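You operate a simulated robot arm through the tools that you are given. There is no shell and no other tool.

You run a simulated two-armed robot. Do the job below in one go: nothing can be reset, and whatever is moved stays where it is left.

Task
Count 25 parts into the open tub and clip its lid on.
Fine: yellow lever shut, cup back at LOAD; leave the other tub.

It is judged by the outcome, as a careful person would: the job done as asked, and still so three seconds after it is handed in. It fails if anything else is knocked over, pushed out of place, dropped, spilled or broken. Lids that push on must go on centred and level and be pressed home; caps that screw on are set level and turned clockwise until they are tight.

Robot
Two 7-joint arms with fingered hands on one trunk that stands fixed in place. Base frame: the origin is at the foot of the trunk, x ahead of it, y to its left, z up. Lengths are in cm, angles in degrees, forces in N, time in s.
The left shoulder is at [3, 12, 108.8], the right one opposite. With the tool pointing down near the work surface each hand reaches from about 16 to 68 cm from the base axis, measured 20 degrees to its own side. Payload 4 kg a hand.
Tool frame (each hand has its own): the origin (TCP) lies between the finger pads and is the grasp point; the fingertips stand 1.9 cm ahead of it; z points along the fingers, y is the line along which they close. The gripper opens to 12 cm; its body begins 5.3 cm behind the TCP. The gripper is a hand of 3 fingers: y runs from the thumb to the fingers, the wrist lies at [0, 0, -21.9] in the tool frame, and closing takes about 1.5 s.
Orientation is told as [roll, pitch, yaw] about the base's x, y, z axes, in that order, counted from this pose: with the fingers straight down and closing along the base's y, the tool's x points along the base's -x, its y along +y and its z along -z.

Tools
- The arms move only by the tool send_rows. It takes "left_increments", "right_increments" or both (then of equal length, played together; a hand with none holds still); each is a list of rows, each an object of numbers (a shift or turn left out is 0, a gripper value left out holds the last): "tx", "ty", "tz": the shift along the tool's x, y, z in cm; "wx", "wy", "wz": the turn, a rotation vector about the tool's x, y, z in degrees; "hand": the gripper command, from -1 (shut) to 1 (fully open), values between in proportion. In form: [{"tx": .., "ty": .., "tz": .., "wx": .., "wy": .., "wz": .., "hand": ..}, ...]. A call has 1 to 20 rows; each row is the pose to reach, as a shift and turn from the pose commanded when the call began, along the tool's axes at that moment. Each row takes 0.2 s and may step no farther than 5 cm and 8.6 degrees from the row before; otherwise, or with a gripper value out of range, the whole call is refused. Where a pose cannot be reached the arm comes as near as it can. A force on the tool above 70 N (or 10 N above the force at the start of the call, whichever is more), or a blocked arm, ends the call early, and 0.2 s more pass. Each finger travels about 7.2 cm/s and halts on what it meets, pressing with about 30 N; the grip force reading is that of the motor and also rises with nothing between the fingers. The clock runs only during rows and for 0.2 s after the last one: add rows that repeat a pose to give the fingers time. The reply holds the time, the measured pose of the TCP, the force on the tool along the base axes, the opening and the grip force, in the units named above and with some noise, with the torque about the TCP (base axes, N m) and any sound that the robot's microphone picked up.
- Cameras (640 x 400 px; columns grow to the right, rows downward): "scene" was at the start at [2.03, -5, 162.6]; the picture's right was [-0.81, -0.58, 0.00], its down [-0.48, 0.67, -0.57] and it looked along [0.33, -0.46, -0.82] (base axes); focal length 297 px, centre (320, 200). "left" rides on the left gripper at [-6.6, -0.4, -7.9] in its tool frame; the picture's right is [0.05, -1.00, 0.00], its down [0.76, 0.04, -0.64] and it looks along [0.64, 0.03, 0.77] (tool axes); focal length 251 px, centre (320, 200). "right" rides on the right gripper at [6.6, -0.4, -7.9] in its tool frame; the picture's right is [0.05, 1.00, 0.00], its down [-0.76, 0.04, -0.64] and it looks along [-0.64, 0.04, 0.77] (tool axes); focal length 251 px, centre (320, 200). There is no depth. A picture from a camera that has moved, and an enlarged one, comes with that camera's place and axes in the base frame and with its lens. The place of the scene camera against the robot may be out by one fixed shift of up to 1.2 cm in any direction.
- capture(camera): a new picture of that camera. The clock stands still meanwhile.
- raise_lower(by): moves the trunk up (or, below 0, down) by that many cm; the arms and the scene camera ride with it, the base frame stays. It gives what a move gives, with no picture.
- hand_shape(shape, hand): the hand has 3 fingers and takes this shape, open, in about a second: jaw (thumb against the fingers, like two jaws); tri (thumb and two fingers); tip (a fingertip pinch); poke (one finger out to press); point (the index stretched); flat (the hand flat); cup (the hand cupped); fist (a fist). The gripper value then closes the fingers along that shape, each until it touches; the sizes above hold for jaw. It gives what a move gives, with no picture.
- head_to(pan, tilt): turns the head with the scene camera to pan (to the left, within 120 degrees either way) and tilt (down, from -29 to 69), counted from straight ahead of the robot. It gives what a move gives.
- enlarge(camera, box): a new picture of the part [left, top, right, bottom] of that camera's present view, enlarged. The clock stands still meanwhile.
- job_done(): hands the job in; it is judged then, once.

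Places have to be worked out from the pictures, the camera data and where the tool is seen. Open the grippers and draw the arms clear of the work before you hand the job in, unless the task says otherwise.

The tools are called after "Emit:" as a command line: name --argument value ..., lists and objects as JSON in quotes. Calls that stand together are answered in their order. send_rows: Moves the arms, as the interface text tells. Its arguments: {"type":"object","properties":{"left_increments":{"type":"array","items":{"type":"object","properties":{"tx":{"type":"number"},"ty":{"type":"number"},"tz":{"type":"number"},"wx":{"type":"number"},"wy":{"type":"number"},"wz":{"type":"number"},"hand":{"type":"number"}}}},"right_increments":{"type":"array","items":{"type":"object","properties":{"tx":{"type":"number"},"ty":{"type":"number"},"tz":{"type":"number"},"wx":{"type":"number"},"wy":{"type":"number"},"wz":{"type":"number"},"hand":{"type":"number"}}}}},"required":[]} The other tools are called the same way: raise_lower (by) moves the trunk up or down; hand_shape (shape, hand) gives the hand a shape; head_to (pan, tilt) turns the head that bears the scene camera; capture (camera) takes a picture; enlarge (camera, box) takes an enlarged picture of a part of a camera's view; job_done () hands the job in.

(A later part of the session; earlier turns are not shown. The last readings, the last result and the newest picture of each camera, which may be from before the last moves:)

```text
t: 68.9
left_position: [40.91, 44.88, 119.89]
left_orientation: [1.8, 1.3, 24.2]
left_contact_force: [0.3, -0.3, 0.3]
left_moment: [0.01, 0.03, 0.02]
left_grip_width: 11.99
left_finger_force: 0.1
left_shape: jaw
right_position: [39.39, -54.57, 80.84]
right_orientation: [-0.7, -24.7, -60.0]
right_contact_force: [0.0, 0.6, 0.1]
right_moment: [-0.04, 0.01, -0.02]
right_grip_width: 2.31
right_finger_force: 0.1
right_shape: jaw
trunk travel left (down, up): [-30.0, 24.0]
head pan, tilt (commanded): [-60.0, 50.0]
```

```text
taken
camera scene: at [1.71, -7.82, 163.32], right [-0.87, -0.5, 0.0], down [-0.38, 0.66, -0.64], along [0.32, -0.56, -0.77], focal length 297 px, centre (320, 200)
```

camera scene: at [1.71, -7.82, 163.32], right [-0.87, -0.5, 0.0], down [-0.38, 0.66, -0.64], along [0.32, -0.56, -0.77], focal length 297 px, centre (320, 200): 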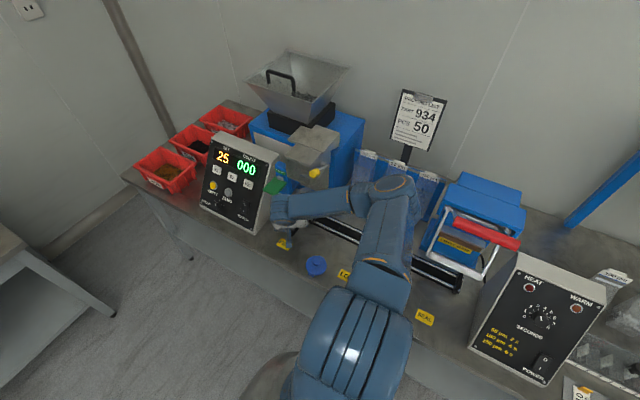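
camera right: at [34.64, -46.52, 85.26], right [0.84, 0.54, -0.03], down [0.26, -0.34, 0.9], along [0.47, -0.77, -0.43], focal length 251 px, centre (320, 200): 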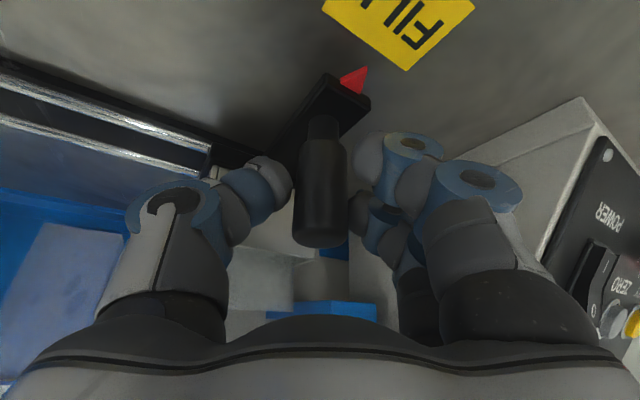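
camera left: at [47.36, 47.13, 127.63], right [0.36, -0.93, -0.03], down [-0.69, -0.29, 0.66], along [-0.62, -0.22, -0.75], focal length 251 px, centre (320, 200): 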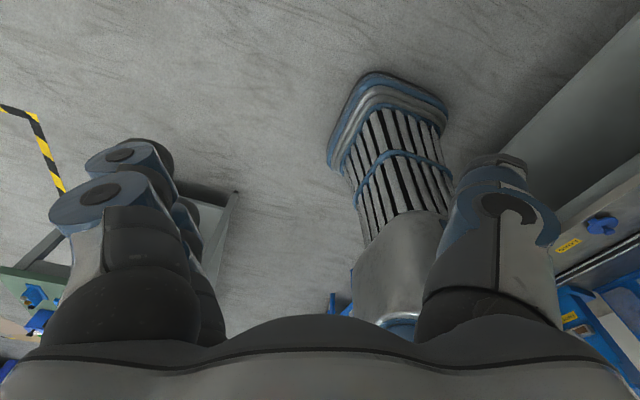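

The pointer is again at the same spot by the FILL label. I open and withdraw, then check the tub under the chute.

Emit:
send_rows --right_increments '[{"hand": -0.1}, {"hand": -0.1}, {"tz": -2.5}, {"tz": -5}, {"tz": -8}, {"tz": -12}, {"tz": -16}, {"tz": -20}, {"tz": -24}]'

Emit:
capture --camera "right"

Emit:
enlarge --camera "right" --box '[180, 20, 340, 170]'

Emit:
enlarge --camera "scene" --box '[265, 155, 345, 235]'

```text
t: 70.9
left_position: [40.79, 45.02, 119.91]
left_orientation: [1.6, 1.2, 24.3]
left_contact_force: [0.3, -0.2, -0.5]
left_moment: [0.0, -0.01, 0.02]
left_grip_width: 11.97
left_finger_force: 0.0
left_shape: jaw
right_position: [34.7, -45.43, 102.58]
right_orientation: [-0.7, -24.8, -60.1]
right_contact_force: [0.4, 0.2, -0.3]
right_moment: [-0.03, 0.01, -0.02]
right_grip_width: 5.37
right_finger_force: 0.0
right_shape: jaw
trunk travel left (down, up): [-30.0, 24.0]
head pan, tilt (commanded): [-60.0, 50.0]
```

```text
taken
camera right: at [29.83, -37.5, 107.12], right [0.84, 0.54, -0.03], down [0.26, -0.34, 0.9], along [0.47, -0.77, -0.43], focal length 251 px, centre (320, 200)
```

right: 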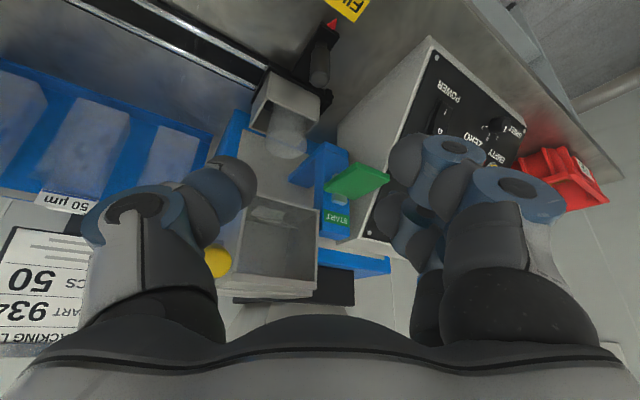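

```text
2.67 times, centred on (260, 95) of right
camera zoom: at [29.83, -37.5, 107.12], right [0.84, 0.54, -0.03], down [0.26, -0.34, 0.9], along [0.47, -0.77, -0.43], focal length 670 px, centre (480, 480)
```

zoom: 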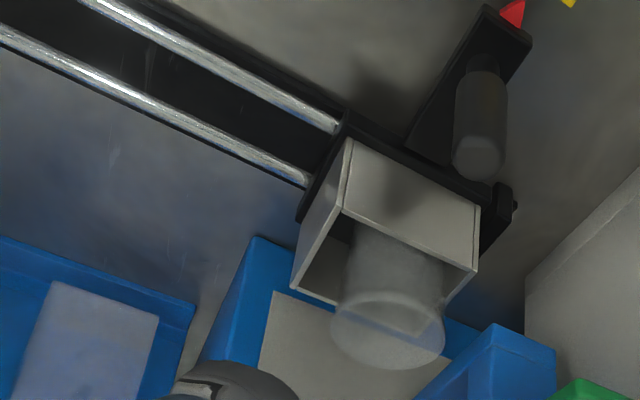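

```text
5.00 times, centred on (305, 195) of scene
camera zoom: at [1.64, -7.69, 163.32], right [-0.87, -0.5, 0.0], down [-0.38, 0.66, -0.64], along [0.32, -0.56, -0.77], focal length 1486 px, centre (395, 225)
```

zoom: 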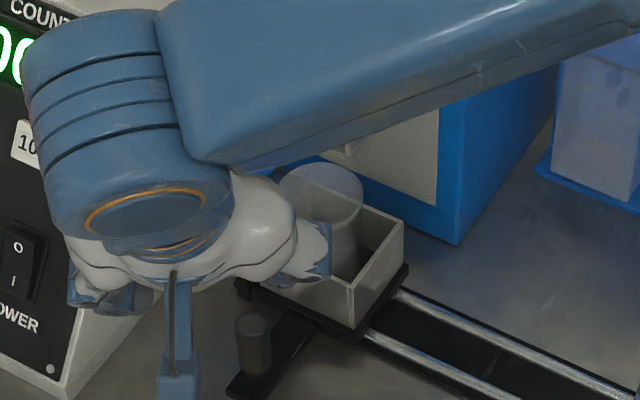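

The tub now computes to (39.7,-63.0), within half a centimetre of the chute's centre. Next comes START: I switch to poke and tilt to pitch −40° near (42,-44,108).

Emit:
send_rows --right_increments '[{"tx": -1.5, "ty": 2.3, "tz": -1.3, "wy": -5}, {"tx": -3, "ty": 4.7, "tz": -2.6, "wy": -10}, {"tx": -4.48, "ty": 7.02, "tz": -3.88, "wy": -15.2}]'

Emit:
hand_shape --hand "right" --shape "poke"

Emit:
capture --camera "right"

Emit:
enlarge --camera "right" --box '[150, 40, 350, 240]'

```text
t: 71.7
left_position: [41.0, 44.96, 119.77]
left_orientation: [1.6, 1.4, 24.3]
left_contact_force: [0.6, 0.3, 0.2]
left_moment: [0.0, 0.02, 0.02]
left_grip_width: 11.99
left_finger_force: 0.0
left_shape: jaw
right_position: [42.12, -44.2, 107.93]
right_orientation: [-1.0, -40.1, -59.7]
right_contact_force: [-0.2, -0.2, -0.1]
right_moment: [0.0, 0.02, 0.01]
right_grip_width: 5.38
right_finger_force: 0.0
right_shape: jaw
trunk travel left (down, up): [-30.0, 24.0]
head pan, tilt (commanded): [-60.0, 50.0]
```

```text
t: 72.6
left_position: [40.86, 44.95, 119.8]
left_orientation: [1.5, 1.3, 24.2]
left_contact_force: [-0.4, -0.6, 0.6]
left_moment: [0.02, 0.02, -0.01]
left_grip_width: 11.98
left_finger_force: 0.0
left_shape: jaw
right_position: [42.05, -44.19, 108.01]
right_orientation: [-0.9, -40.0, -59.6]
right_contact_force: [0.7, -0.1, -0.2]
right_moment: [0.0, -0.02, 0.01]
right_grip_width: 0.02
right_finger_force: 0.0
right_shape: poke
trunk travel left (down, up): [-30.0, 24.0]
head pan, tilt (commanded): [-60.0, 50.0]
```

```text
taken
camera right: at [36.74, -35.6, 109.8], right [0.85, 0.53, -0.05], down [0.13, -0.12, 0.98], along [0.52, -0.84, -0.17], focal length 251 px, centre (320, 200)
```

right: 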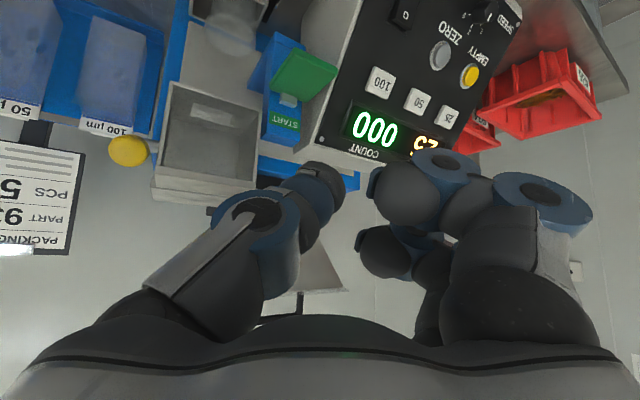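

```text
2.00 times, centred on (250, 140) of right
camera zoom: at [36.74, -35.6, 109.8], right [0.85, 0.53, -0.05], down [0.13, -0.12, 0.98], along [0.52, -0.84, -0.17], focal length 503 px, centre (460, 320)
```

zoom: 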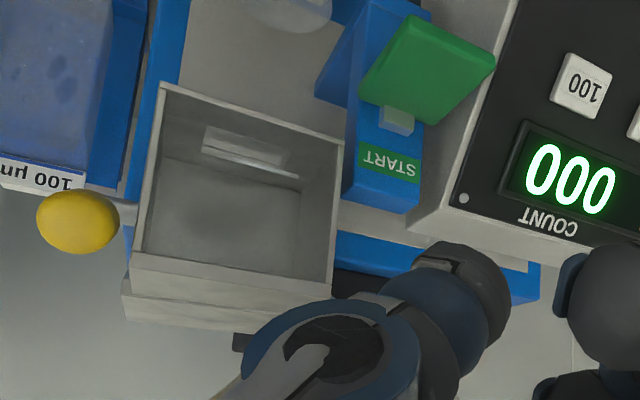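

The green paddle lies about level, spanning x 45–50, y −55 to −61, z≈92.5. I go above its front part with yaw −75°, keeping clear of the chute.

Emit:
send_rows --right_increments '[{"tx": -0.72, "ty": -0.16, "tz": 2.7, "wx": 3.3, "wz": 3.9}, {"tx": -1.45, "ty": -0.31, "tz": 5.4, "wx": 6.6, "wz": 7.8}, {"tx": -2.17, "ty": -0.47, "tz": 8.1, "wx": 9.83, "wz": 11.72}, {"tx": -2.9, "ty": -0.62, "tz": 10.8, "wx": 9.83, "wz": 11.72}, {"tx": -3.62, "ty": -0.78, "tz": 13.49, "wx": 9.83, "wz": 11.72}]'

Emit:
capture --camera "right"

Emit:
enlarge --camera "right" --box '[0, 0, 640, 10]'

Emit:
capture --camera "scene"

```text
t: 73.8
left_position: [40.91, 44.81, 119.81]
left_orientation: [1.6, 1.4, 24.3]
left_contact_force: [-0.2, 0.3, -0.3]
left_moment: [0.02, 0.0, 0.02]
left_grip_width: 11.99
left_finger_force: 0.0
left_shape: jaw
right_position: [47.17, -54.7, 99.87]
right_orientation: [-0.9, -40.1, -75.0]
right_contact_force: [0.4, -0.8, -0.2]
right_moment: [0.03, -0.01, 0.0]
right_grip_width: 0.0
right_finger_force: 0.0
right_shape: poke
trunk travel left (down, up): [-30.0, 24.0]
head pan, tilt (commanded): [-60.0, 50.0]
```

```text
taken
camera right: at [44.29, -44.92, 101.62], right [0.96, 0.29, -0.05], down [0.09, -0.15, 0.98], along [0.28, -0.95, -0.17], focal length 251 px, centre (320, 200)
```

right: 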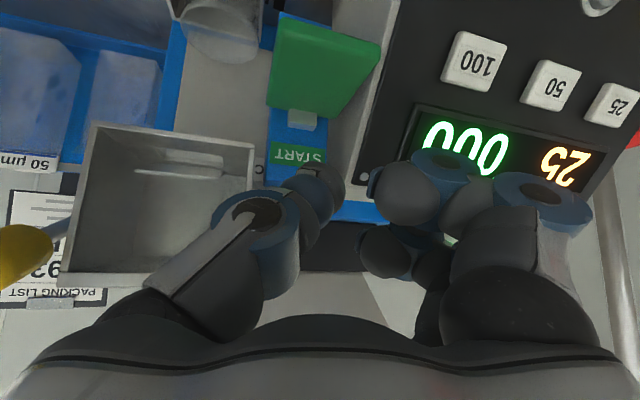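

```text
1.00 times, centred on (320, 5) of right (not enlarged: the box is as wide or as high as the picture)
camera zoom: at [44.29, -44.92, 101.62], right [0.96, 0.29, -0.05], down [0.09, -0.15, 0.98], along [0.28, -0.95, -0.17], focal length 251 px, centre (320, 395)
```

zoom: 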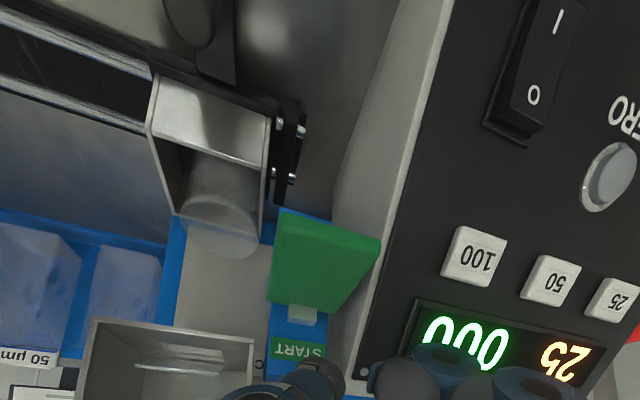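

```text
taken
camera scene: at [1.75, -7.89, 163.31], right [-0.87, -0.5, 0.0], down [-0.38, 0.66, -0.64], along [0.32, -0.56, -0.77], focal length 297 px, centre (320, 200)
```

scene: 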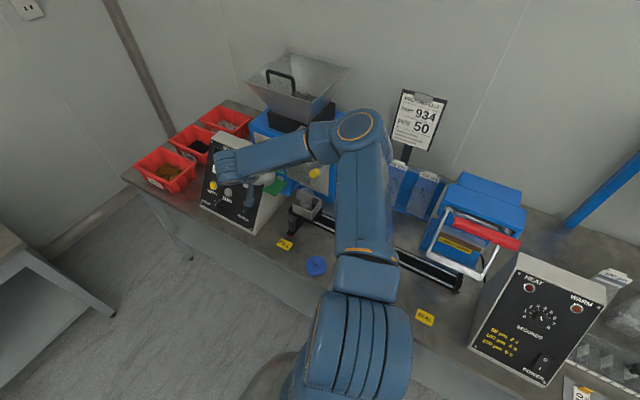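

The tip is above the paddle's front half. I lower to just above its surface.

Emit:
send_rows --right_increments '[{"tx": 0.98, "ty": -0.12, "tz": 1.49}, {"tx": 1.95, "ty": -0.23, "tz": 2.97}, {"tx": 2.93, "ty": -0.345, "tz": 4.46}, {"tx": 2.93, "ty": -0.345, "tz": 4.46}]'

Emit:
capture --camera "right"

```text
t: 74.8
left_position: [41.02, 44.88, 119.82]
left_orientation: [1.6, 1.4, 24.3]
left_contact_force: [0.8, 0.2, 0.5]
left_moment: [-0.01, -0.02, 0.0]
left_grip_width: 12.01
left_finger_force: 0.0
left_shape: jaw
right_position: [46.74, -55.27, 94.75]
right_orientation: [-0.9, -40.2, -75.2]
right_contact_force: [0.4, 0.1, 0.1]
right_moment: [0.01, 0.01, -0.01]
right_grip_width: 0.0
right_finger_force: 0.0
right_shape: poke
trunk travel left (down, up): [-30.0, 24.0]
head pan, tilt (commanded): [-60.0, 50.0]
```

```text
taken
camera right: at [43.88, -45.58, 96.53], right [0.96, 0.29, -0.05], down [0.09, -0.15, 0.98], along [0.28, -0.95, -0.17], focal length 251 px, centre (320, 200)
```

right: 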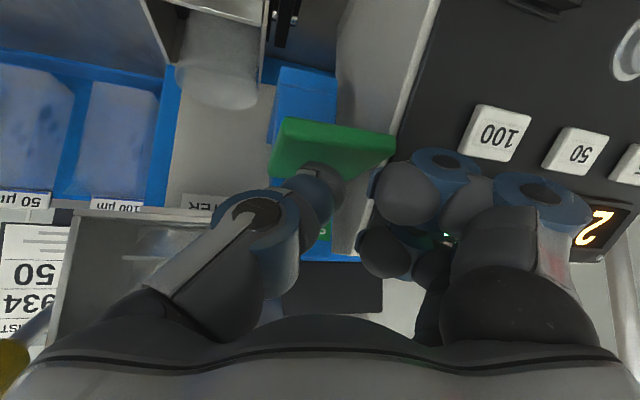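

The fingertip is centred over the paddle with no contact yet. I press down in small steps.

Emit:
send_rows --right_increments '[{"tx": 0.19, "tz": 0.23}, {"tx": 0.39, "tz": 0.46}, {"tx": 0.58, "tz": 0.69}, {"tx": 0.77, "tz": 0.92}]'

Emit:
capture --camera "right"

```text
t: 75.8
left_position: [40.83, 44.8, 119.85]
left_orientation: [1.6, 1.2, 24.3]
left_contact_force: [0.9, -0.5, 0.1]
left_moment: [-0.01, -0.01, 0.01]
left_grip_width: 12.0
left_finger_force: 0.1
left_shape: jaw
right_position: [46.89, -55.23, 93.57]
right_orientation: [-0.8, -40.3, -75.1]
right_contact_force: [-0.6, -0.7, 3.3]
right_moment: [0.01, -0.03, 0.01]
right_grip_width: 0.01
right_finger_force: 0.0
right_shape: poke
trunk travel left (down, up): [-30.0, 24.0]
head pan, tilt (commanded): [-60.0, 50.0]
```

```text
taken
camera right: at [43.97, -45.54, 95.35], right [0.96, 0.29, -0.05], down [0.09, -0.15, 0.98], along [0.28, -0.95, -0.17], focal length 251 px, centre (320, 200)
```

right: 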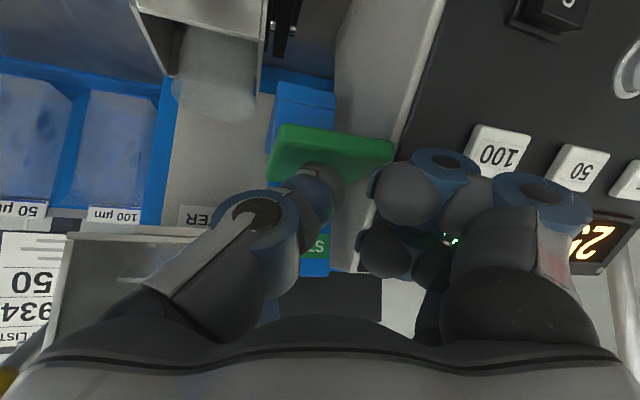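

Contact at 3 N but no click yet. I press further.

Emit:
send_rows --right_increments '[{"tx": 0.19, "tz": 0.23}, {"tx": 0.39, "tz": 0.46}, {"tx": 0.58, "tz": 0.69}]'

Emit:
capture --camera "right"

```text
t: 76.6
left_position: [40.94, 44.81, 119.78]
left_orientation: [1.6, 1.2, 24.3]
left_contact_force: [0.5, 0.2, -0.1]
left_moment: [-0.04, 0.02, -0.01]
left_grip_width: 11.99
left_finger_force: 0.1
left_shape: jaw
right_position: [46.82, -55.32, 92.61]
right_orientation: [-0.8, -40.2, -75.1]
right_contact_force: [0.3, -1.0, 3.8]
right_moment: [-0.09, -0.01, 0.01]
right_grip_width: 0.01
right_finger_force: 0.1
right_shape: poke
trunk travel left (down, up): [-30.0, 24.0]
head pan, tilt (commanded): [-60.0, 50.0]
```

```text
taken
camera right: at [43.97, -45.52, 94.47], right [0.96, 0.29, -0.05], down [0.09, -0.15, 0.98], along [0.28, -0.95, -0.17], focal length 251 px, centre (320, 200)
```

right: 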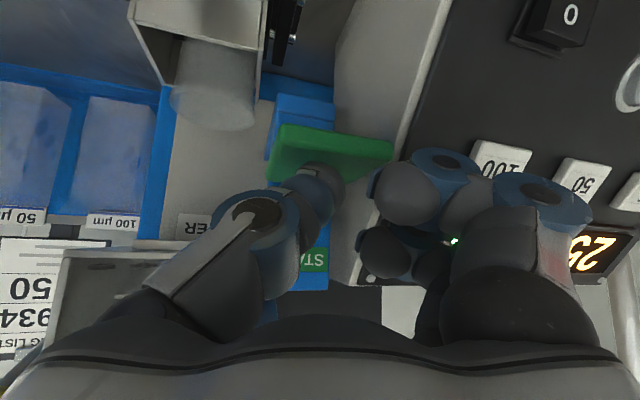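

The paddle is yielding at about 4 N. I continue another centimetre.

Emit:
send_rows --right_increments '[{"tx": 0.19, "tz": 0.23}, {"tx": 0.39, "tz": 0.46}, {"tx": 0.58, "tz": 0.69}, {"tx": 0.58, "tz": 0.69}]'

Emit:
capture --camera "right"

Emit:
enlarge --camera "scene" --box '[190, 120, 350, 240]'

```text
t: 77.6
left_position: [40.54, 45.11, 119.83]
left_orientation: [1.4, 1.2, 24.3]
left_contact_force: [0.1, 0.6, -0.6]
left_moment: [-0.02, 0.0, -0.05]
left_grip_width: 11.97
left_finger_force: 0.1
left_shape: jaw
right_position: [46.7, -55.32, 92.24]
right_orientation: [-0.7, -40.8, -75.3]
right_contact_force: [-3.6, -3.6, 36.6]
right_moment: [-0.35, 0.07, -0.02]
right_grip_width: 0.0
right_finger_force: 0.2
right_shape: poke
trunk travel left (down, up): [-30.0, 24.0]
head pan, tilt (commanded): [-60.0, 50.0]
```

```text
taken
camera right: at [43.86, -45.54, 93.94], right [0.96, 0.29, -0.04], down [0.09, -0.14, 0.99], along [0.28, -0.95, -0.16], focal length 251 px, centre (320, 200)
```

right: 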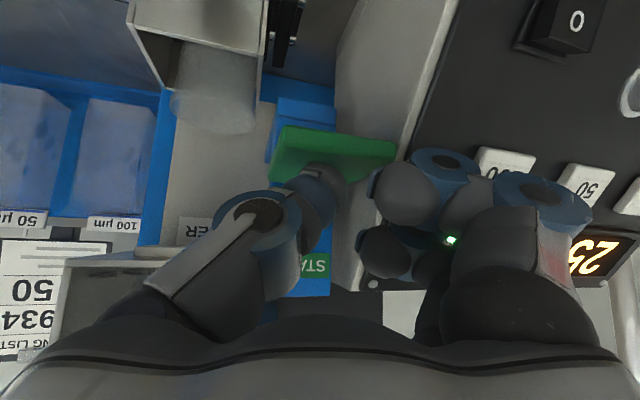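

```text
3.33 times, centred on (270, 180) of scene
camera zoom: at [1.28, -7.49, 163.36], right [-0.87, -0.5, 0.0], down [-0.38, 0.66, -0.65], along [0.32, -0.56, -0.76], focal length 990 px, centre (487, 267)
```

zoom: 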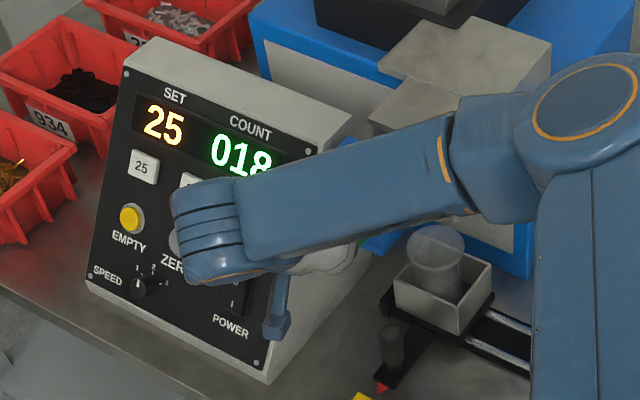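

COUNT is running (018). I hold the paddle lightly for a moment until it reaches the set number.

Emit:
send_rows --right_increments '[{"tx": -0.1, "tz": -0.12}, {"tx": -0.1, "tz": -0.12}]'

Emit:
enlarge --camera "scene" --box '[190, 120, 350, 240]'

```text
t: 78.2
left_position: [40.62, 45.11, 119.85]
left_orientation: [1.5, 1.2, 24.2]
left_contact_force: [0.3, 0.5, -0.1]
left_moment: [0.0, 0.01, 0.0]
left_grip_width: 12.03
left_finger_force: 0.1
left_shape: jaw
right_position: [46.72, -55.33, 92.18]
right_orientation: [-0.5, -40.6, -75.2]
right_contact_force: [-3.5, -6.1, 33.7]
right_moment: [-0.36, 0.05, 0.0]
right_grip_width: 0.02
right_finger_force: 0.1
right_shape: poke
trunk travel left (down, up): [-30.0, 24.0]
head pan, tilt (commanded): [-60.0, 50.0]
```

```text
3.33 times, centred on (270, 180) of scene
camera zoom: at [1.32, -7.54, 163.34], right [-0.87, -0.5, 0.0], down [-0.38, 0.66, -0.64], along [0.32, -0.56, -0.76], focal length 990 px, centre (487, 267)
```

zoom: 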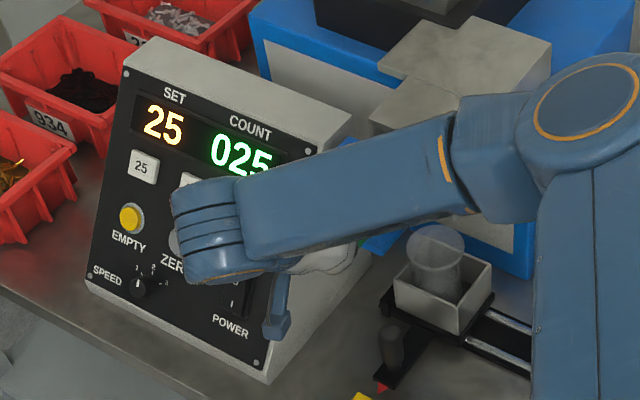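

COUNT reads 025. I lift off the paddle.

Emit:
send_rows --right_increments '[{"tx": -0.6, "tz": -0.77}, {"tx": -1.6, "tz": -1.9}, {"tx": -2.6, "tz": -3.1}, {"tx": -4.2, "tz": -5}, {"tx": -4.2, "tz": -8}, {"tx": -4.2, "tz": -12}]'

Emit:
capture --camera "right"

Emit:
enlarge --camera "scene" --box '[190, 120, 350, 240]'

Emit:
enlarge --camera "right" --box '[120, 60, 340, 240]'

```text
t: 79.6
left_position: [40.8, 45.04, 119.86]
left_orientation: [1.5, 1.3, 24.3]
left_contact_force: [-0.6, -0.2, -0.2]
left_moment: [0.0, -0.03, -0.01]
left_grip_width: 11.99
left_finger_force: 0.1
left_shape: jaw
right_position: [45.75, -50.86, 103.55]
right_orientation: [-0.8, -40.1, -75.2]
right_contact_force: [0.2, 0.6, 0.5]
right_moment: [0.01, 0.01, 0.0]
right_grip_width: 0.0
right_finger_force: 0.0
right_shape: poke
trunk travel left (down, up): [-30.0, 24.0]
head pan, tilt (commanded): [-60.0, 50.0]
```

```text
taken
camera right: at [42.94, -41.02, 105.47], right [0.96, 0.29, -0.05], down [0.09, -0.15, 0.98], along [0.28, -0.95, -0.17], focal length 251 px, centre (320, 200)
```

right: 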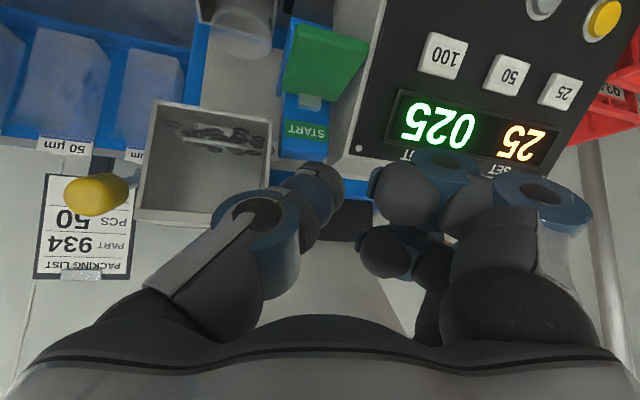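

```text
3.33 times, centred on (270, 180) of scene
camera zoom: at [1.66, -7.69, 163.32], right [-0.87, -0.5, 0.0], down [-0.38, 0.66, -0.64], along [0.32, -0.56, -0.77], focal length 990 px, centre (487, 267)
```

zoom: 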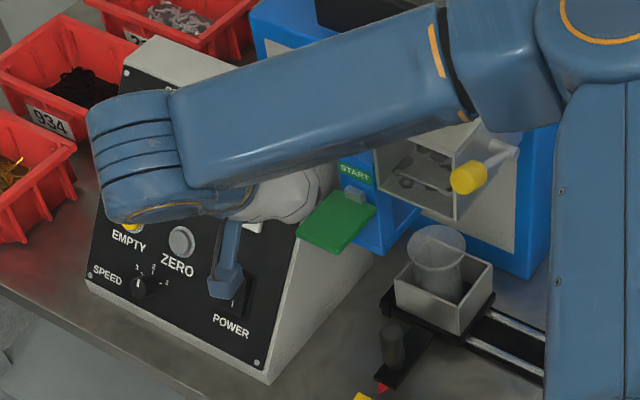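

```text
2.22 times, centred on (230, 150) of right
camera zoom: at [42.94, -41.02, 105.47], right [0.96, 0.29, -0.05], down [0.09, -0.15, 0.98], along [0.28, -0.95, -0.17], focal length 559 px, centre (520, 311)
```

zoom: 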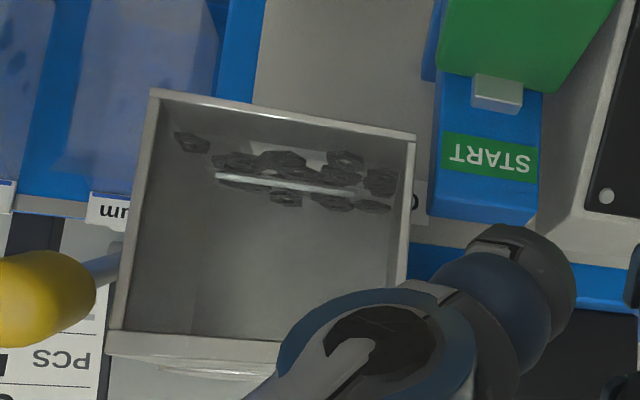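

The 25 parts lie on the closed trapdoor in the chute. I move up and turn the poking hand to yaw 0°, pitch −45°, to come at the yellow lever knob from its left side.

Emit:
send_rows --right_increments '[{"tx": 0.04, "ty": -1.44, "tz": -2.13, "wx": -5.6, "wy": -0.5, "wz": -6.2}, {"tx": 0.08, "ty": -2.87, "tz": -4.26, "wx": -11.3, "wy": -0.9, "wz": -12.3}, {"tx": 0.12, "ty": -4.3, "tz": -6.4, "wx": -16.9, "wy": -1.4, "wz": -18.5}, {"tx": 0.16, "ty": -5.74, "tz": -8.53, "wx": -22.6, "wy": -1.9, "wz": -24.6}, {"tx": 0.2, "ty": -7.18, "tz": -10.66, "wx": -28.2, "wy": -2.3, "wz": -30.8}, {"tx": 0.24, "ty": -8.61, "tz": -12.8, "wx": -33.9, "wy": -2.8, "wz": -36.9}, {"tx": 0.28, "ty": -10.05, "tz": -14.93, "wx": -39.5, "wy": -3.3, "wz": -43.1}, {"tx": 0.32, "ty": -11.48, "tz": -17.06, "wx": -45.2, "wy": -3.7, "wz": -49.2}, {"tx": 0.36, "ty": -12.92, "tz": -19.19, "wx": -50.8, "wy": -4.2, "wz": -55.4}]'

Emit:
capture --camera "right"

Emit:
capture --camera "scene"

```text
t: 81.5
left_position: [40.75, 46.86, 119.93]
left_orientation: [1.8, 1.0, 24.4]
left_contact_force: [-0.7, 0.2, 0.3]
left_moment: [0.04, -0.01, -0.02]
left_grip_width: 11.96
left_finger_force: 0.0
left_shape: jaw
right_position: [31.38, -40.7, 117.29]
right_orientation: [0.4, -44.4, -7.4]
right_contact_force: [0.1, 0.6, 0.2]
right_moment: [0.0, -0.01, -0.02]
right_grip_width: 0.0
right_finger_force: 0.0
right_shape: poke
right hand out of reach, approached as far as the arm can: row 8
trunk travel left (down, up): [-30.0, 24.0]
head pan, tilt (commanded): [-60.0, 50.0]
stopped in row 9 (right hand): the arm was blocked; the commanded pose is now the measured one
```

```text
taken
camera right: at [21.12, -39.91, 118.26], right [0.08, 1.0, -0.03], down [0.1, 0.02, 0.99], along [0.99, -0.09, -0.1], focal length 251 px, centre (320, 200)
```

right: 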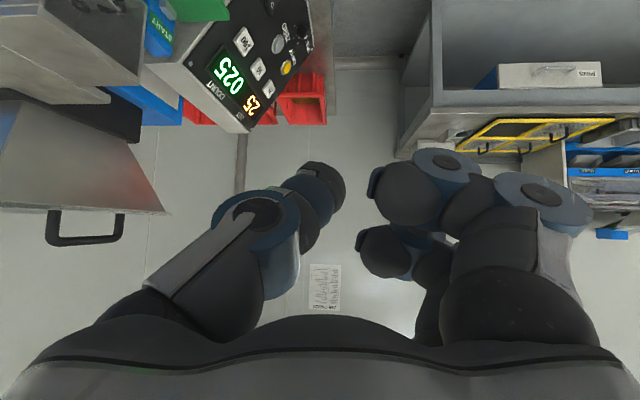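

```text
taken
camera scene: at [1.43, -7.97, 163.31], right [-0.87, -0.5, 0.0], down [-0.38, 0.66, -0.64], along [0.32, -0.56, -0.77], focal length 297 px, centre (320, 200)
```

scene: 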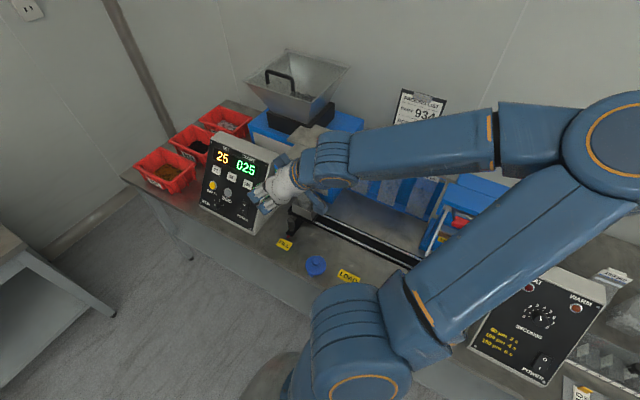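

The arm is again in a new elbow posture, but free in the air. I move slowly outwards to a point above and left of the yellow knob.

Emit:
send_rows --right_increments '[{"tx": 0.16, "ty": -1.87, "tz": 0.5}, {"tx": 0.33, "ty": -3.73, "tz": 0.99}, {"tx": 0.49, "ty": -5.6, "tz": 1.49}, {"tx": 0.66, "ty": -7.47, "tz": 1.98}, {"tx": 0.82, "ty": -9.33, "tz": 2.48}, {"tx": 0.99, "ty": -11.2, "tz": 2.97}, {"tx": 1.15, "ty": -13.07, "tz": 3.47}, {"tx": 1.32, "ty": -14.93, "tz": 3.96}, {"tx": 1.48, "ty": -16.8, "tz": 4.46}, {"tx": 1.7, "ty": -18.5, "tz": 4.9}]'

Emit:
capture --camera "right"

Emit:
capture --camera "scene"

```text
t: 81.9
left_position: [41.04, 48.99, 119.75]
left_orientation: [1.7, 1.3, 24.3]
left_contact_force: [-0.6, 0.3, -0.1]
left_moment: [-0.02, 0.01, -0.01]
left_grip_width: 12.02
left_finger_force: 0.0
left_shape: jaw
right_position: [32.02, -39.82, 117.19]
right_orientation: [1.0, -43.4, -7.2]
right_contact_force: [-0.2, 0.0, -0.3]
right_moment: [-0.02, 0.01, -0.03]
right_grip_width: 0.01
right_finger_force: 0.1
right_shape: poke
trunk travel left (down, up): [-30.0, 24.0]
head pan, tilt (commanded): [-60.0, 50.0]
stopped in row 1 (right hand): the arm was blocked; the commanded pose is now the measured one
```

```text
taken
camera right: at [21.83, -39.0, 118.45], right [0.07, 1.0, -0.02], down [0.11, 0.02, 0.99], along [0.99, -0.08, -0.11], focal length 251 px, centre (320, 200)
```

right: 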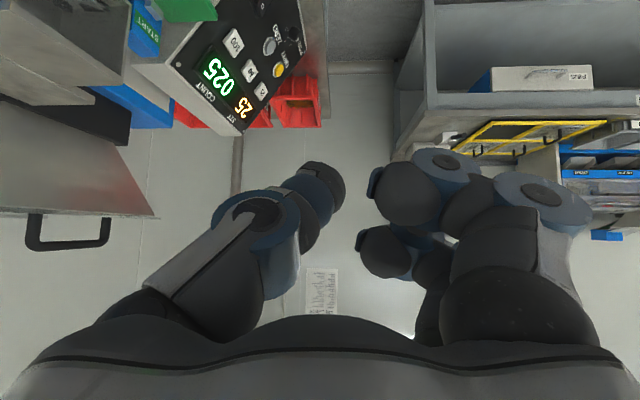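

```text
taken
camera scene: at [1.82, -7.65, 163.32], right [-0.87, -0.5, 0.0], down [-0.38, 0.66, -0.64], along [0.32, -0.56, -0.77], focal length 297 px, centre (320, 200)
```

scene: 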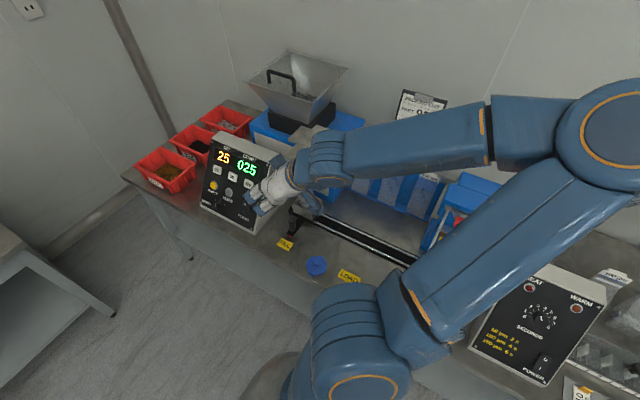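

The arm is blocked by something. I look around the elbow before moving at all.

Emit:
head_to --pan -105 --tilt 35

Emit:
capture --camera "scene"

Emit:
enlarge --camera "left" --box '[600, 0, 640, 400]'

```text
t: 83.0
left_position: [40.89, 48.86, 119.86]
left_orientation: [1.8, 1.3, 24.2]
left_contact_force: [0.9, -0.4, 0.6]
left_moment: [0.0, 0.0, -0.01]
left_grip_width: 12.01
left_finger_force: 0.2
left_shape: jaw
right_position: [32.02, -40.13, 117.2]
right_orientation: [1.2, -43.6, -7.4]
right_contact_force: [0.0, 0.3, -0.2]
right_moment: [-0.01, -0.02, -0.02]
right_grip_width: 0.0
right_finger_force: 0.0
right_shape: poke
trunk travel left (down, up): [-30.0, 24.0]
head pan, tilt (commanded): [-105.0, 35.0]
```

```text
taken
camera scene: at [-4.44, -9.67, 165.49], right [-0.97, 0.26, 0.0], down [0.15, 0.55, -0.82], along [-0.21, -0.79, -0.57], focal length 297 px, centre (320, 200)
```

scene: 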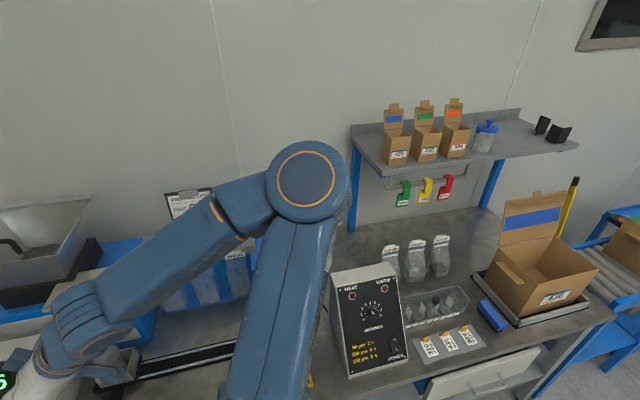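

```text
1.00 times, centred on (620, 200) of left (not enlarged: the box is as wide or as high as the picture)
camera zoom: at [47.36, 51.11, 127.61], right [0.36, -0.93, -0.03], down [-0.69, -0.29, 0.66], along [-0.62, -0.22, -0.75], focal length 251 px, centre (20, 200)
```

zoom: 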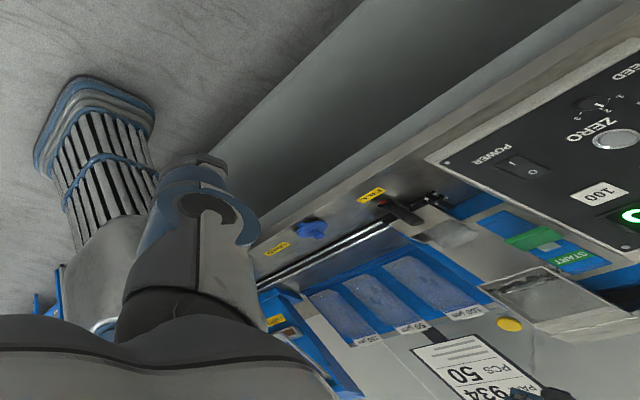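

Nothing external touches the elbow; the wrist simply was at a joint limit there. I go back to the starting posture (tool straight down, yaw ≈ −7°) near (42,-44,121).

Emit:
send_rows --right_increments '[{"tx": -1.03, "ty": -0.27, "tz": 0.43, "wy": 4.36}, {"tx": -2.06, "ty": -0.54, "tz": 0.86, "wy": 8.72}, {"tx": -3.09, "ty": -0.8, "tz": 1.29, "wy": 13.1}, {"tx": -4.12, "ty": -1.07, "tz": 1.72, "wy": 17.4}, {"tx": -5.15, "ty": -1.34, "tz": 2.15, "wy": 21.8}, {"tx": -6.18, "ty": -1.6, "tz": 2.58, "wy": 26.2}, {"tx": -7.2, "ty": -1.88, "tz": 3.0, "wy": 30.5}, {"tx": -8.24, "ty": -2.14, "tz": 3.44, "wy": 34.9}, {"tx": -9.27, "ty": -2.41, "tz": 3.87, "wy": 39.2}, {"tx": -10.3, "ty": -2.68, "tz": 4.3, "wy": 43.6}]'

Emit:
head_to --pan -60 --tilt 50

Emit:
capture --camera "scene"

```text
t: 85.2
left_position: [41.12, 48.75, 119.95]
left_orientation: [1.7, 1.4, 24.4]
left_contact_force: [0.5, 0.0, -0.8]
left_moment: [-0.01, -0.01, 0.0]
left_grip_width: 12.01
left_finger_force: 0.1
left_shape: jaw
right_position: [41.64, -43.54, 120.95]
right_orientation: [0.2, -0.5, -7.2]
right_contact_force: [0.0, 0.3, -0.2]
right_moment: [-0.01, 0.02, 0.01]
right_grip_width: 0.0
right_finger_force: 0.1
right_shape: poke
trunk travel left (down, up): [-30.0, 24.0]
head pan, tilt (commanded): [-105.0, 35.0]
```

```text
t: 86.3
left_position: [40.91, 48.81, 119.86]
left_orientation: [1.6, 1.3, 24.3]
left_contact_force: [0.8, -0.3, -0.4]
left_moment: [-0.02, 0.03, 0.0]
left_grip_width: 12.01
left_finger_force: 0.1
left_shape: jaw
right_position: [41.49, -43.31, 120.99]
right_orientation: [0.3, -0.7, -7.1]
right_contact_force: [0.7, 0.2, -0.1]
right_moment: [-0.02, 0.03, 0.01]
right_grip_width: 0.0
right_finger_force: 0.0
right_shape: poke
trunk travel left (down, up): [-30.0, 24.0]
head pan, tilt (commanded): [-60.0, 50.0]
```

```text
taken
camera scene: at [1.69, -7.81, 163.32], right [-0.87, -0.5, 0.0], down [-0.38, 0.66, -0.64], along [0.32, -0.56, -0.77], focal length 297 px, centre (320, 200)
```

scene: 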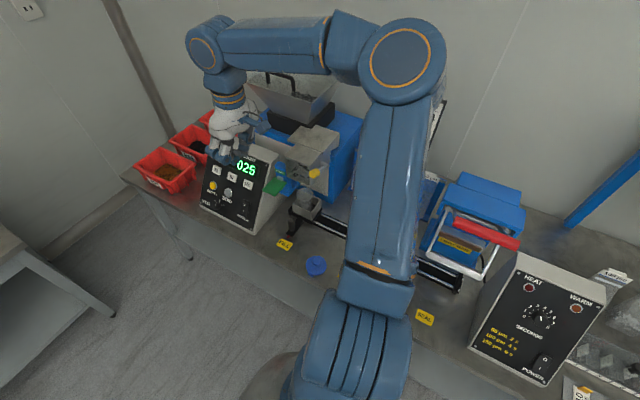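

Back in the comfortable posture. Now I try tilting the hand towards −y by rolling it 45° at about (35,-42,118), which keeps the curled fingers away from the chute.

Emit:
send_rows --right_increments '[{"tx": 0.73, "ty": 0, "tz": 0.33, "wx": 5}, {"tx": 1.46, "ty": 0, "tz": 0.67, "wx": 10}, {"tx": 2.19, "ty": 0.1, "tz": 1, "wx": 15}, {"tx": 2.92, "ty": 0.1, "tz": 1.33, "wx": 20}, {"tx": 3.65, "ty": 0.1, "tz": 1.67, "wx": 25}, {"tx": 4.38, "ty": 0.1, "tz": 2, "wx": 30}, {"tx": 5.1, "ty": 0.2, "tz": 2.33, "wx": 35}, {"tx": 5.84, "ty": 0.2, "tz": 2.67, "wx": 40}, {"tx": 6.57, "ty": 0.2, "tz": 3, "wx": 45}]'

Emit:
capture --camera "right"

Emit:
capture --camera "scene"

```text
t: 88.3
left_position: [40.93, 48.83, 119.86]
left_orientation: [1.8, 1.3, 24.4]
left_contact_force: [-0.1, 0.4, 0.2]
left_moment: [-0.01, -0.02, 0.05]
left_grip_width: 11.98
left_finger_force: 0.1
left_shape: jaw
right_position: [35.0, -42.48, 118.07]
right_orientation: [-44.7, -0.8, -7.1]
right_contact_force: [0.5, 0.3, 0.7]
right_moment: [-0.01, 0.04, -0.01]
right_grip_width: 0.01
right_finger_force: 0.0
right_shape: poke
trunk travel left (down, up): [-30.0, 24.0]
head pan, tilt (commanded): [-60.0, 50.0]
```

```text
taken
camera right: at [29.07, -36.31, 123.89], right [0.04, 0.71, -0.7], down [0.81, 0.38, 0.44], along [0.58, -0.59, -0.56], focal length 251 px, centre (320, 200)
```

right: 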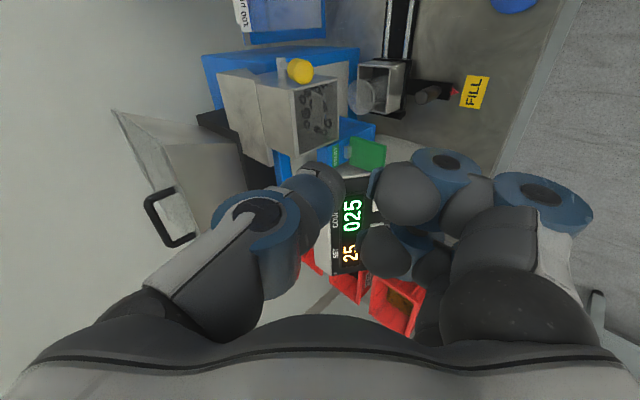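

```text
taken
camera scene: at [1.74, -7.81, 163.31], right [-0.87, -0.5, 0.0], down [-0.38, 0.66, -0.64], along [0.32, -0.56, -0.77], focal length 297 px, centre (320, 200)
```

scene: 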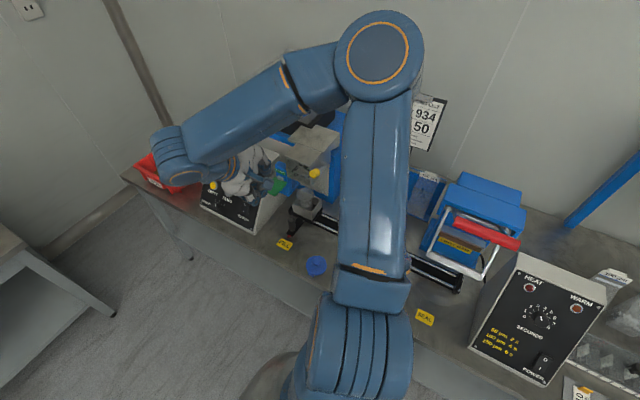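

This rolled posture works nicely with a high elbow. I try the "point" shape to see whether its finger reaches farther ahead of the knuckles than poke.

Emit:
hand_shape --hand "right" --shape "point"

Emit:
capture --camera "right"

Emit:
enlarge --camera "scene" --box '[150, 100, 350, 240]'

```text
t: 89.2
left_position: [40.85, 48.98, 119.87]
left_orientation: [1.7, 1.3, 24.3]
left_contact_force: [0.8, -0.7, 0.1]
left_moment: [0.03, -0.01, 0.0]
left_grip_width: 12.0
left_finger_force: 0.0
left_shape: jaw
right_position: [35.05, -42.5, 118.13]
right_orientation: [-44.6, -0.7, -7.0]
right_contact_force: [0.6, 0.4, 0.2]
right_moment: [-0.03, 0.0, 0.0]
right_grip_width: 0.01
right_finger_force: 0.0
right_shape: point
trunk travel left (down, up): [-30.0, 24.0]
head pan, tilt (commanded): [-60.0, 50.0]
```

```text
taken
camera right: at [29.05, -36.35, 123.91], right [0.04, 0.71, -0.7], down [0.81, 0.38, 0.44], along [0.58, -0.59, -0.56], focal length 251 px, centre (320, 200)
```

right: 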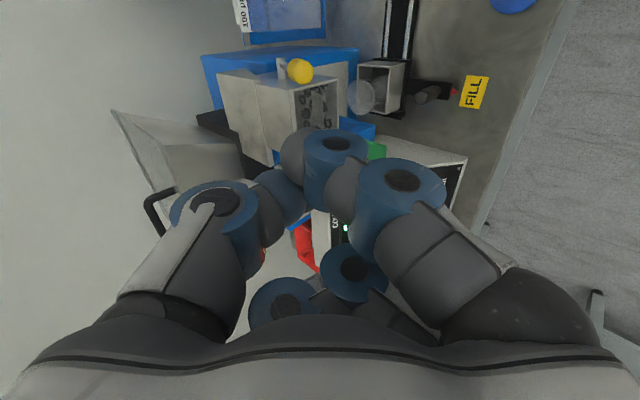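

```text
2.86 times, centred on (250, 170) of scene
camera zoom: at [1.71, -7.81, 163.32], right [-0.87, -0.5, 0.0], down [-0.38, 0.66, -0.64], along [0.32, -0.56, -0.77], focal length 849 px, centre (520, 286)
```

zoom: 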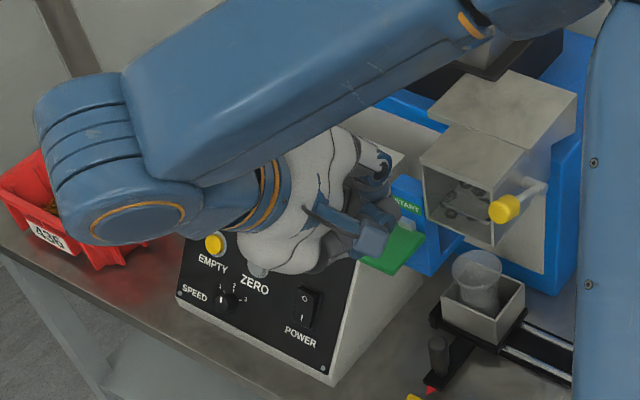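

Point offers no advantage, so I go back to poke and swing the hand to yaw ≈ +28° (roll −45°). This keeps the knuckles clear of the chute while the tip can press the yellow knob.

Emit:
hand_shape --hand "right" --shape "poke"

Emit:
send_rows --right_increments '[{"tx": 0.44, "ty": -0.5, "tz": 1.1, "wy": -3.5, "wz": -3.56}, {"tx": 0.87, "ty": -1.0, "tz": 2.2, "wy": -7.0, "wz": -7.1}, {"tx": 1.3, "ty": -1.5, "tz": 3.3, "wy": -10.5, "wz": -10.7}, {"tx": 1.74, "ty": -2.0, "tz": 4.4, "wy": -14.1, "wz": -14.2}, {"tx": 2.18, "ty": -2.5, "tz": 5.5, "wy": -17.6, "wz": -17.8}, {"tx": 2.6, "ty": -3.0, "tz": 6.6, "wy": -21.1, "wz": -21.3}, {"tx": 3.05, "ty": -3.53, "tz": 7.71, "wy": -24.6, "wz": -24.9}]'

Emit:
capture --camera "right"

Emit:
capture --camera "scene"

```text
t: 90.1
left_position: [40.93, 48.77, 119.78]
left_orientation: [1.7, 1.3, 24.3]
left_contact_force: [0.4, 0.8, 0.3]
left_moment: [-0.02, -0.05, -0.04]
left_grip_width: 12.01
left_finger_force: 0.0
left_shape: jaw
right_position: [35.07, -42.48, 118.17]
right_orientation: [-44.6, -0.7, -7.1]
right_contact_force: [-0.6, 0.2, -0.2]
right_moment: [-0.02, 0.01, 0.01]
right_grip_width: 0.0
right_finger_force: 0.1
right_shape: poke
trunk travel left (down, up): [-30.0, 24.0]
head pan, tilt (commanded): [-60.0, 50.0]
```

```text
t: 91.7
left_position: [40.85, 48.91, 119.88]
left_orientation: [1.7, 1.3, 24.3]
left_contact_force: [-0.3, 0.8, 0.4]
left_moment: [-0.01, 0.0, -0.02]
left_grip_width: 11.98
left_finger_force: 0.2
left_shape: jaw
right_position: [31.09, -49.92, 114.98]
right_orientation: [-45.1, -0.6, 28.2]
right_contact_force: [-0.5, 1.0, -0.2]
right_moment: [0.02, -0.01, -0.02]
right_grip_width: 0.0
right_finger_force: 0.1
right_shape: poke
trunk travel left (down, up): [-30.0, 24.0]
head pan, tilt (commanded): [-60.0, 50.0]
```

```text
taken
camera right: at [22.66, -48.31, 120.82], right [-0.37, 0.6, -0.71], down [0.44, 0.79, 0.43], along [0.82, -0.15, -0.56], focal length 251 px, centre (320, 200)
```

right: 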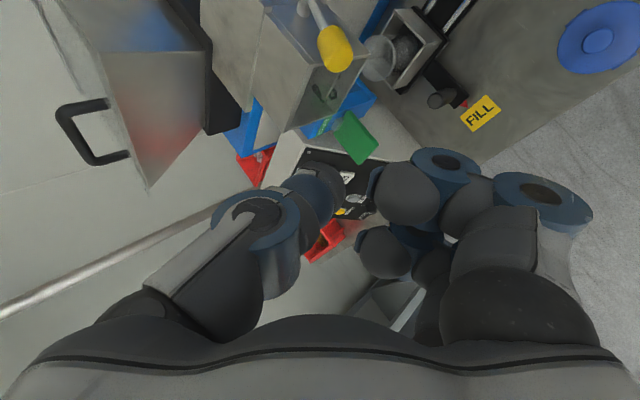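

```text
taken
camera scene: at [1.62, -7.85, 163.31], right [-0.87, -0.5, 0.0], down [-0.38, 0.66, -0.64], along [0.32, -0.56, -0.77], focal length 297 px, centre (320, 200)
```

scene: 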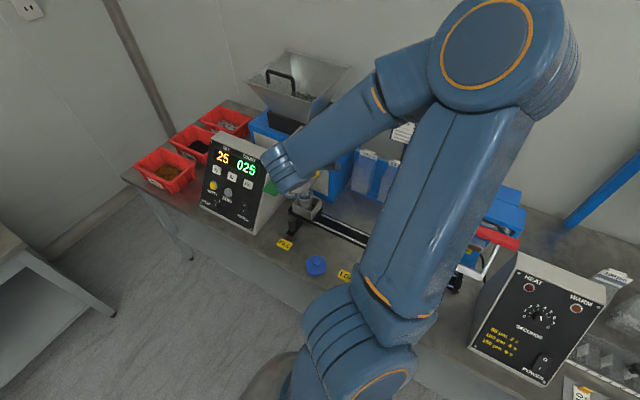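

Two wrist views agree that the yellow knob is centred at (33.6,-60.5,103.0) with its pivot about 6 cm behind. I move the tip to just above the knob.

Emit:
send_rows --right_increments '[{"tx": 0.53, "ty": -0.3, "tz": 2.15}, {"tx": 1.07, "ty": -0.62, "tz": 4.3}, {"tx": 1.6, "ty": -0.95, "tz": 6.5}, {"tx": 2.15, "ty": -1.27, "tz": 8.65}, {"tx": 2.73, "ty": -1.55, "tz": 10.76}, {"tx": 2.73, "ty": -1.55, "tz": 10.76}]'

Emit:
capture --camera "right"

Emit:
enlarge --camera "right" --box '[220, 60, 420, 220]'

Emit:
enlarge --camera "scene" --box '[240, 100, 400, 240]'

```text
t: 93.1
left_position: [40.89, 48.91, 119.72]
left_orientation: [1.6, 1.3, 24.3]
left_contact_force: [-0.3, 0.7, -0.1]
left_moment: [-0.01, -0.01, 0.02]
left_grip_width: 12.0
left_finger_force: 0.1
left_shape: jaw
right_position: [32.67, -58.84, 108.43]
right_orientation: [-45.1, -0.5, 27.9]
right_contact_force: [-0.3, 0.5, 0.1]
right_moment: [-0.01, -0.03, 0.0]
right_grip_width: 0.0
right_finger_force: 0.2
right_shape: poke
trunk travel left (down, up): [-30.0, 24.0]
head pan, tilt (commanded): [-60.0, 50.0]
```

```text
taken
camera right: at [24.36, -57.19, 114.21], right [-0.37, 0.6, -0.71], down [0.45, 0.78, 0.43], along [0.81, -0.15, -0.56], focal length 251 px, centre (320, 200)
```

right: 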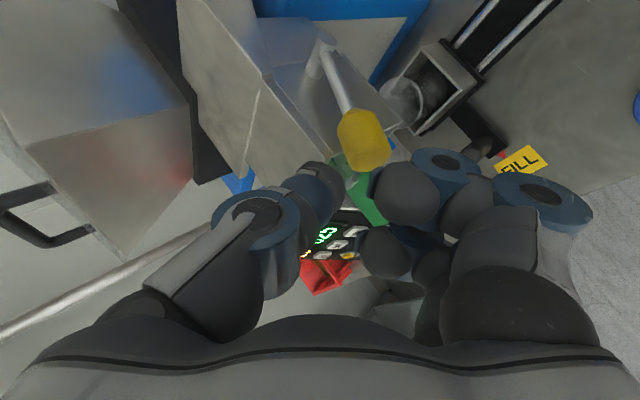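

```text
2.50 times, centred on (320, 140) of right
camera zoom: at [24.36, -57.19, 114.21], right [-0.37, 0.6, -0.71], down [0.45, 0.78, 0.43], along [0.81, -0.15, -0.56], focal length 629 px, centre (320, 350)
```

zoom: 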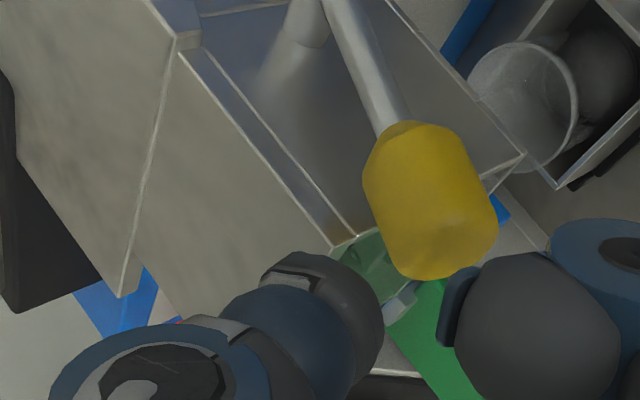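

```text
2.86 times, centred on (320, 170) of scene
camera zoom: at [1.7, -7.76, 163.32], right [-0.87, -0.5, 0.0], down [-0.38, 0.66, -0.64], along [0.32, -0.56, -0.77], focal length 849 px, centre (320, 286)
```

zoom: 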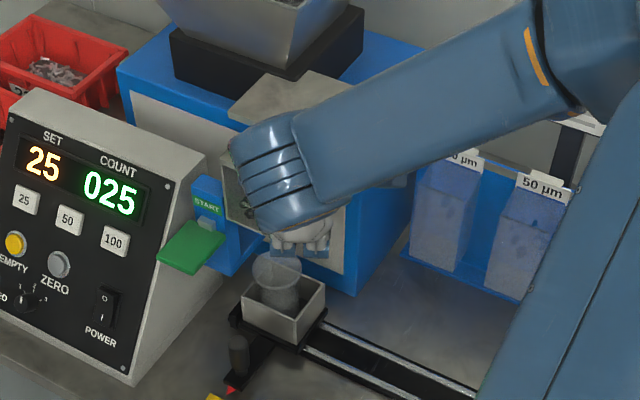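

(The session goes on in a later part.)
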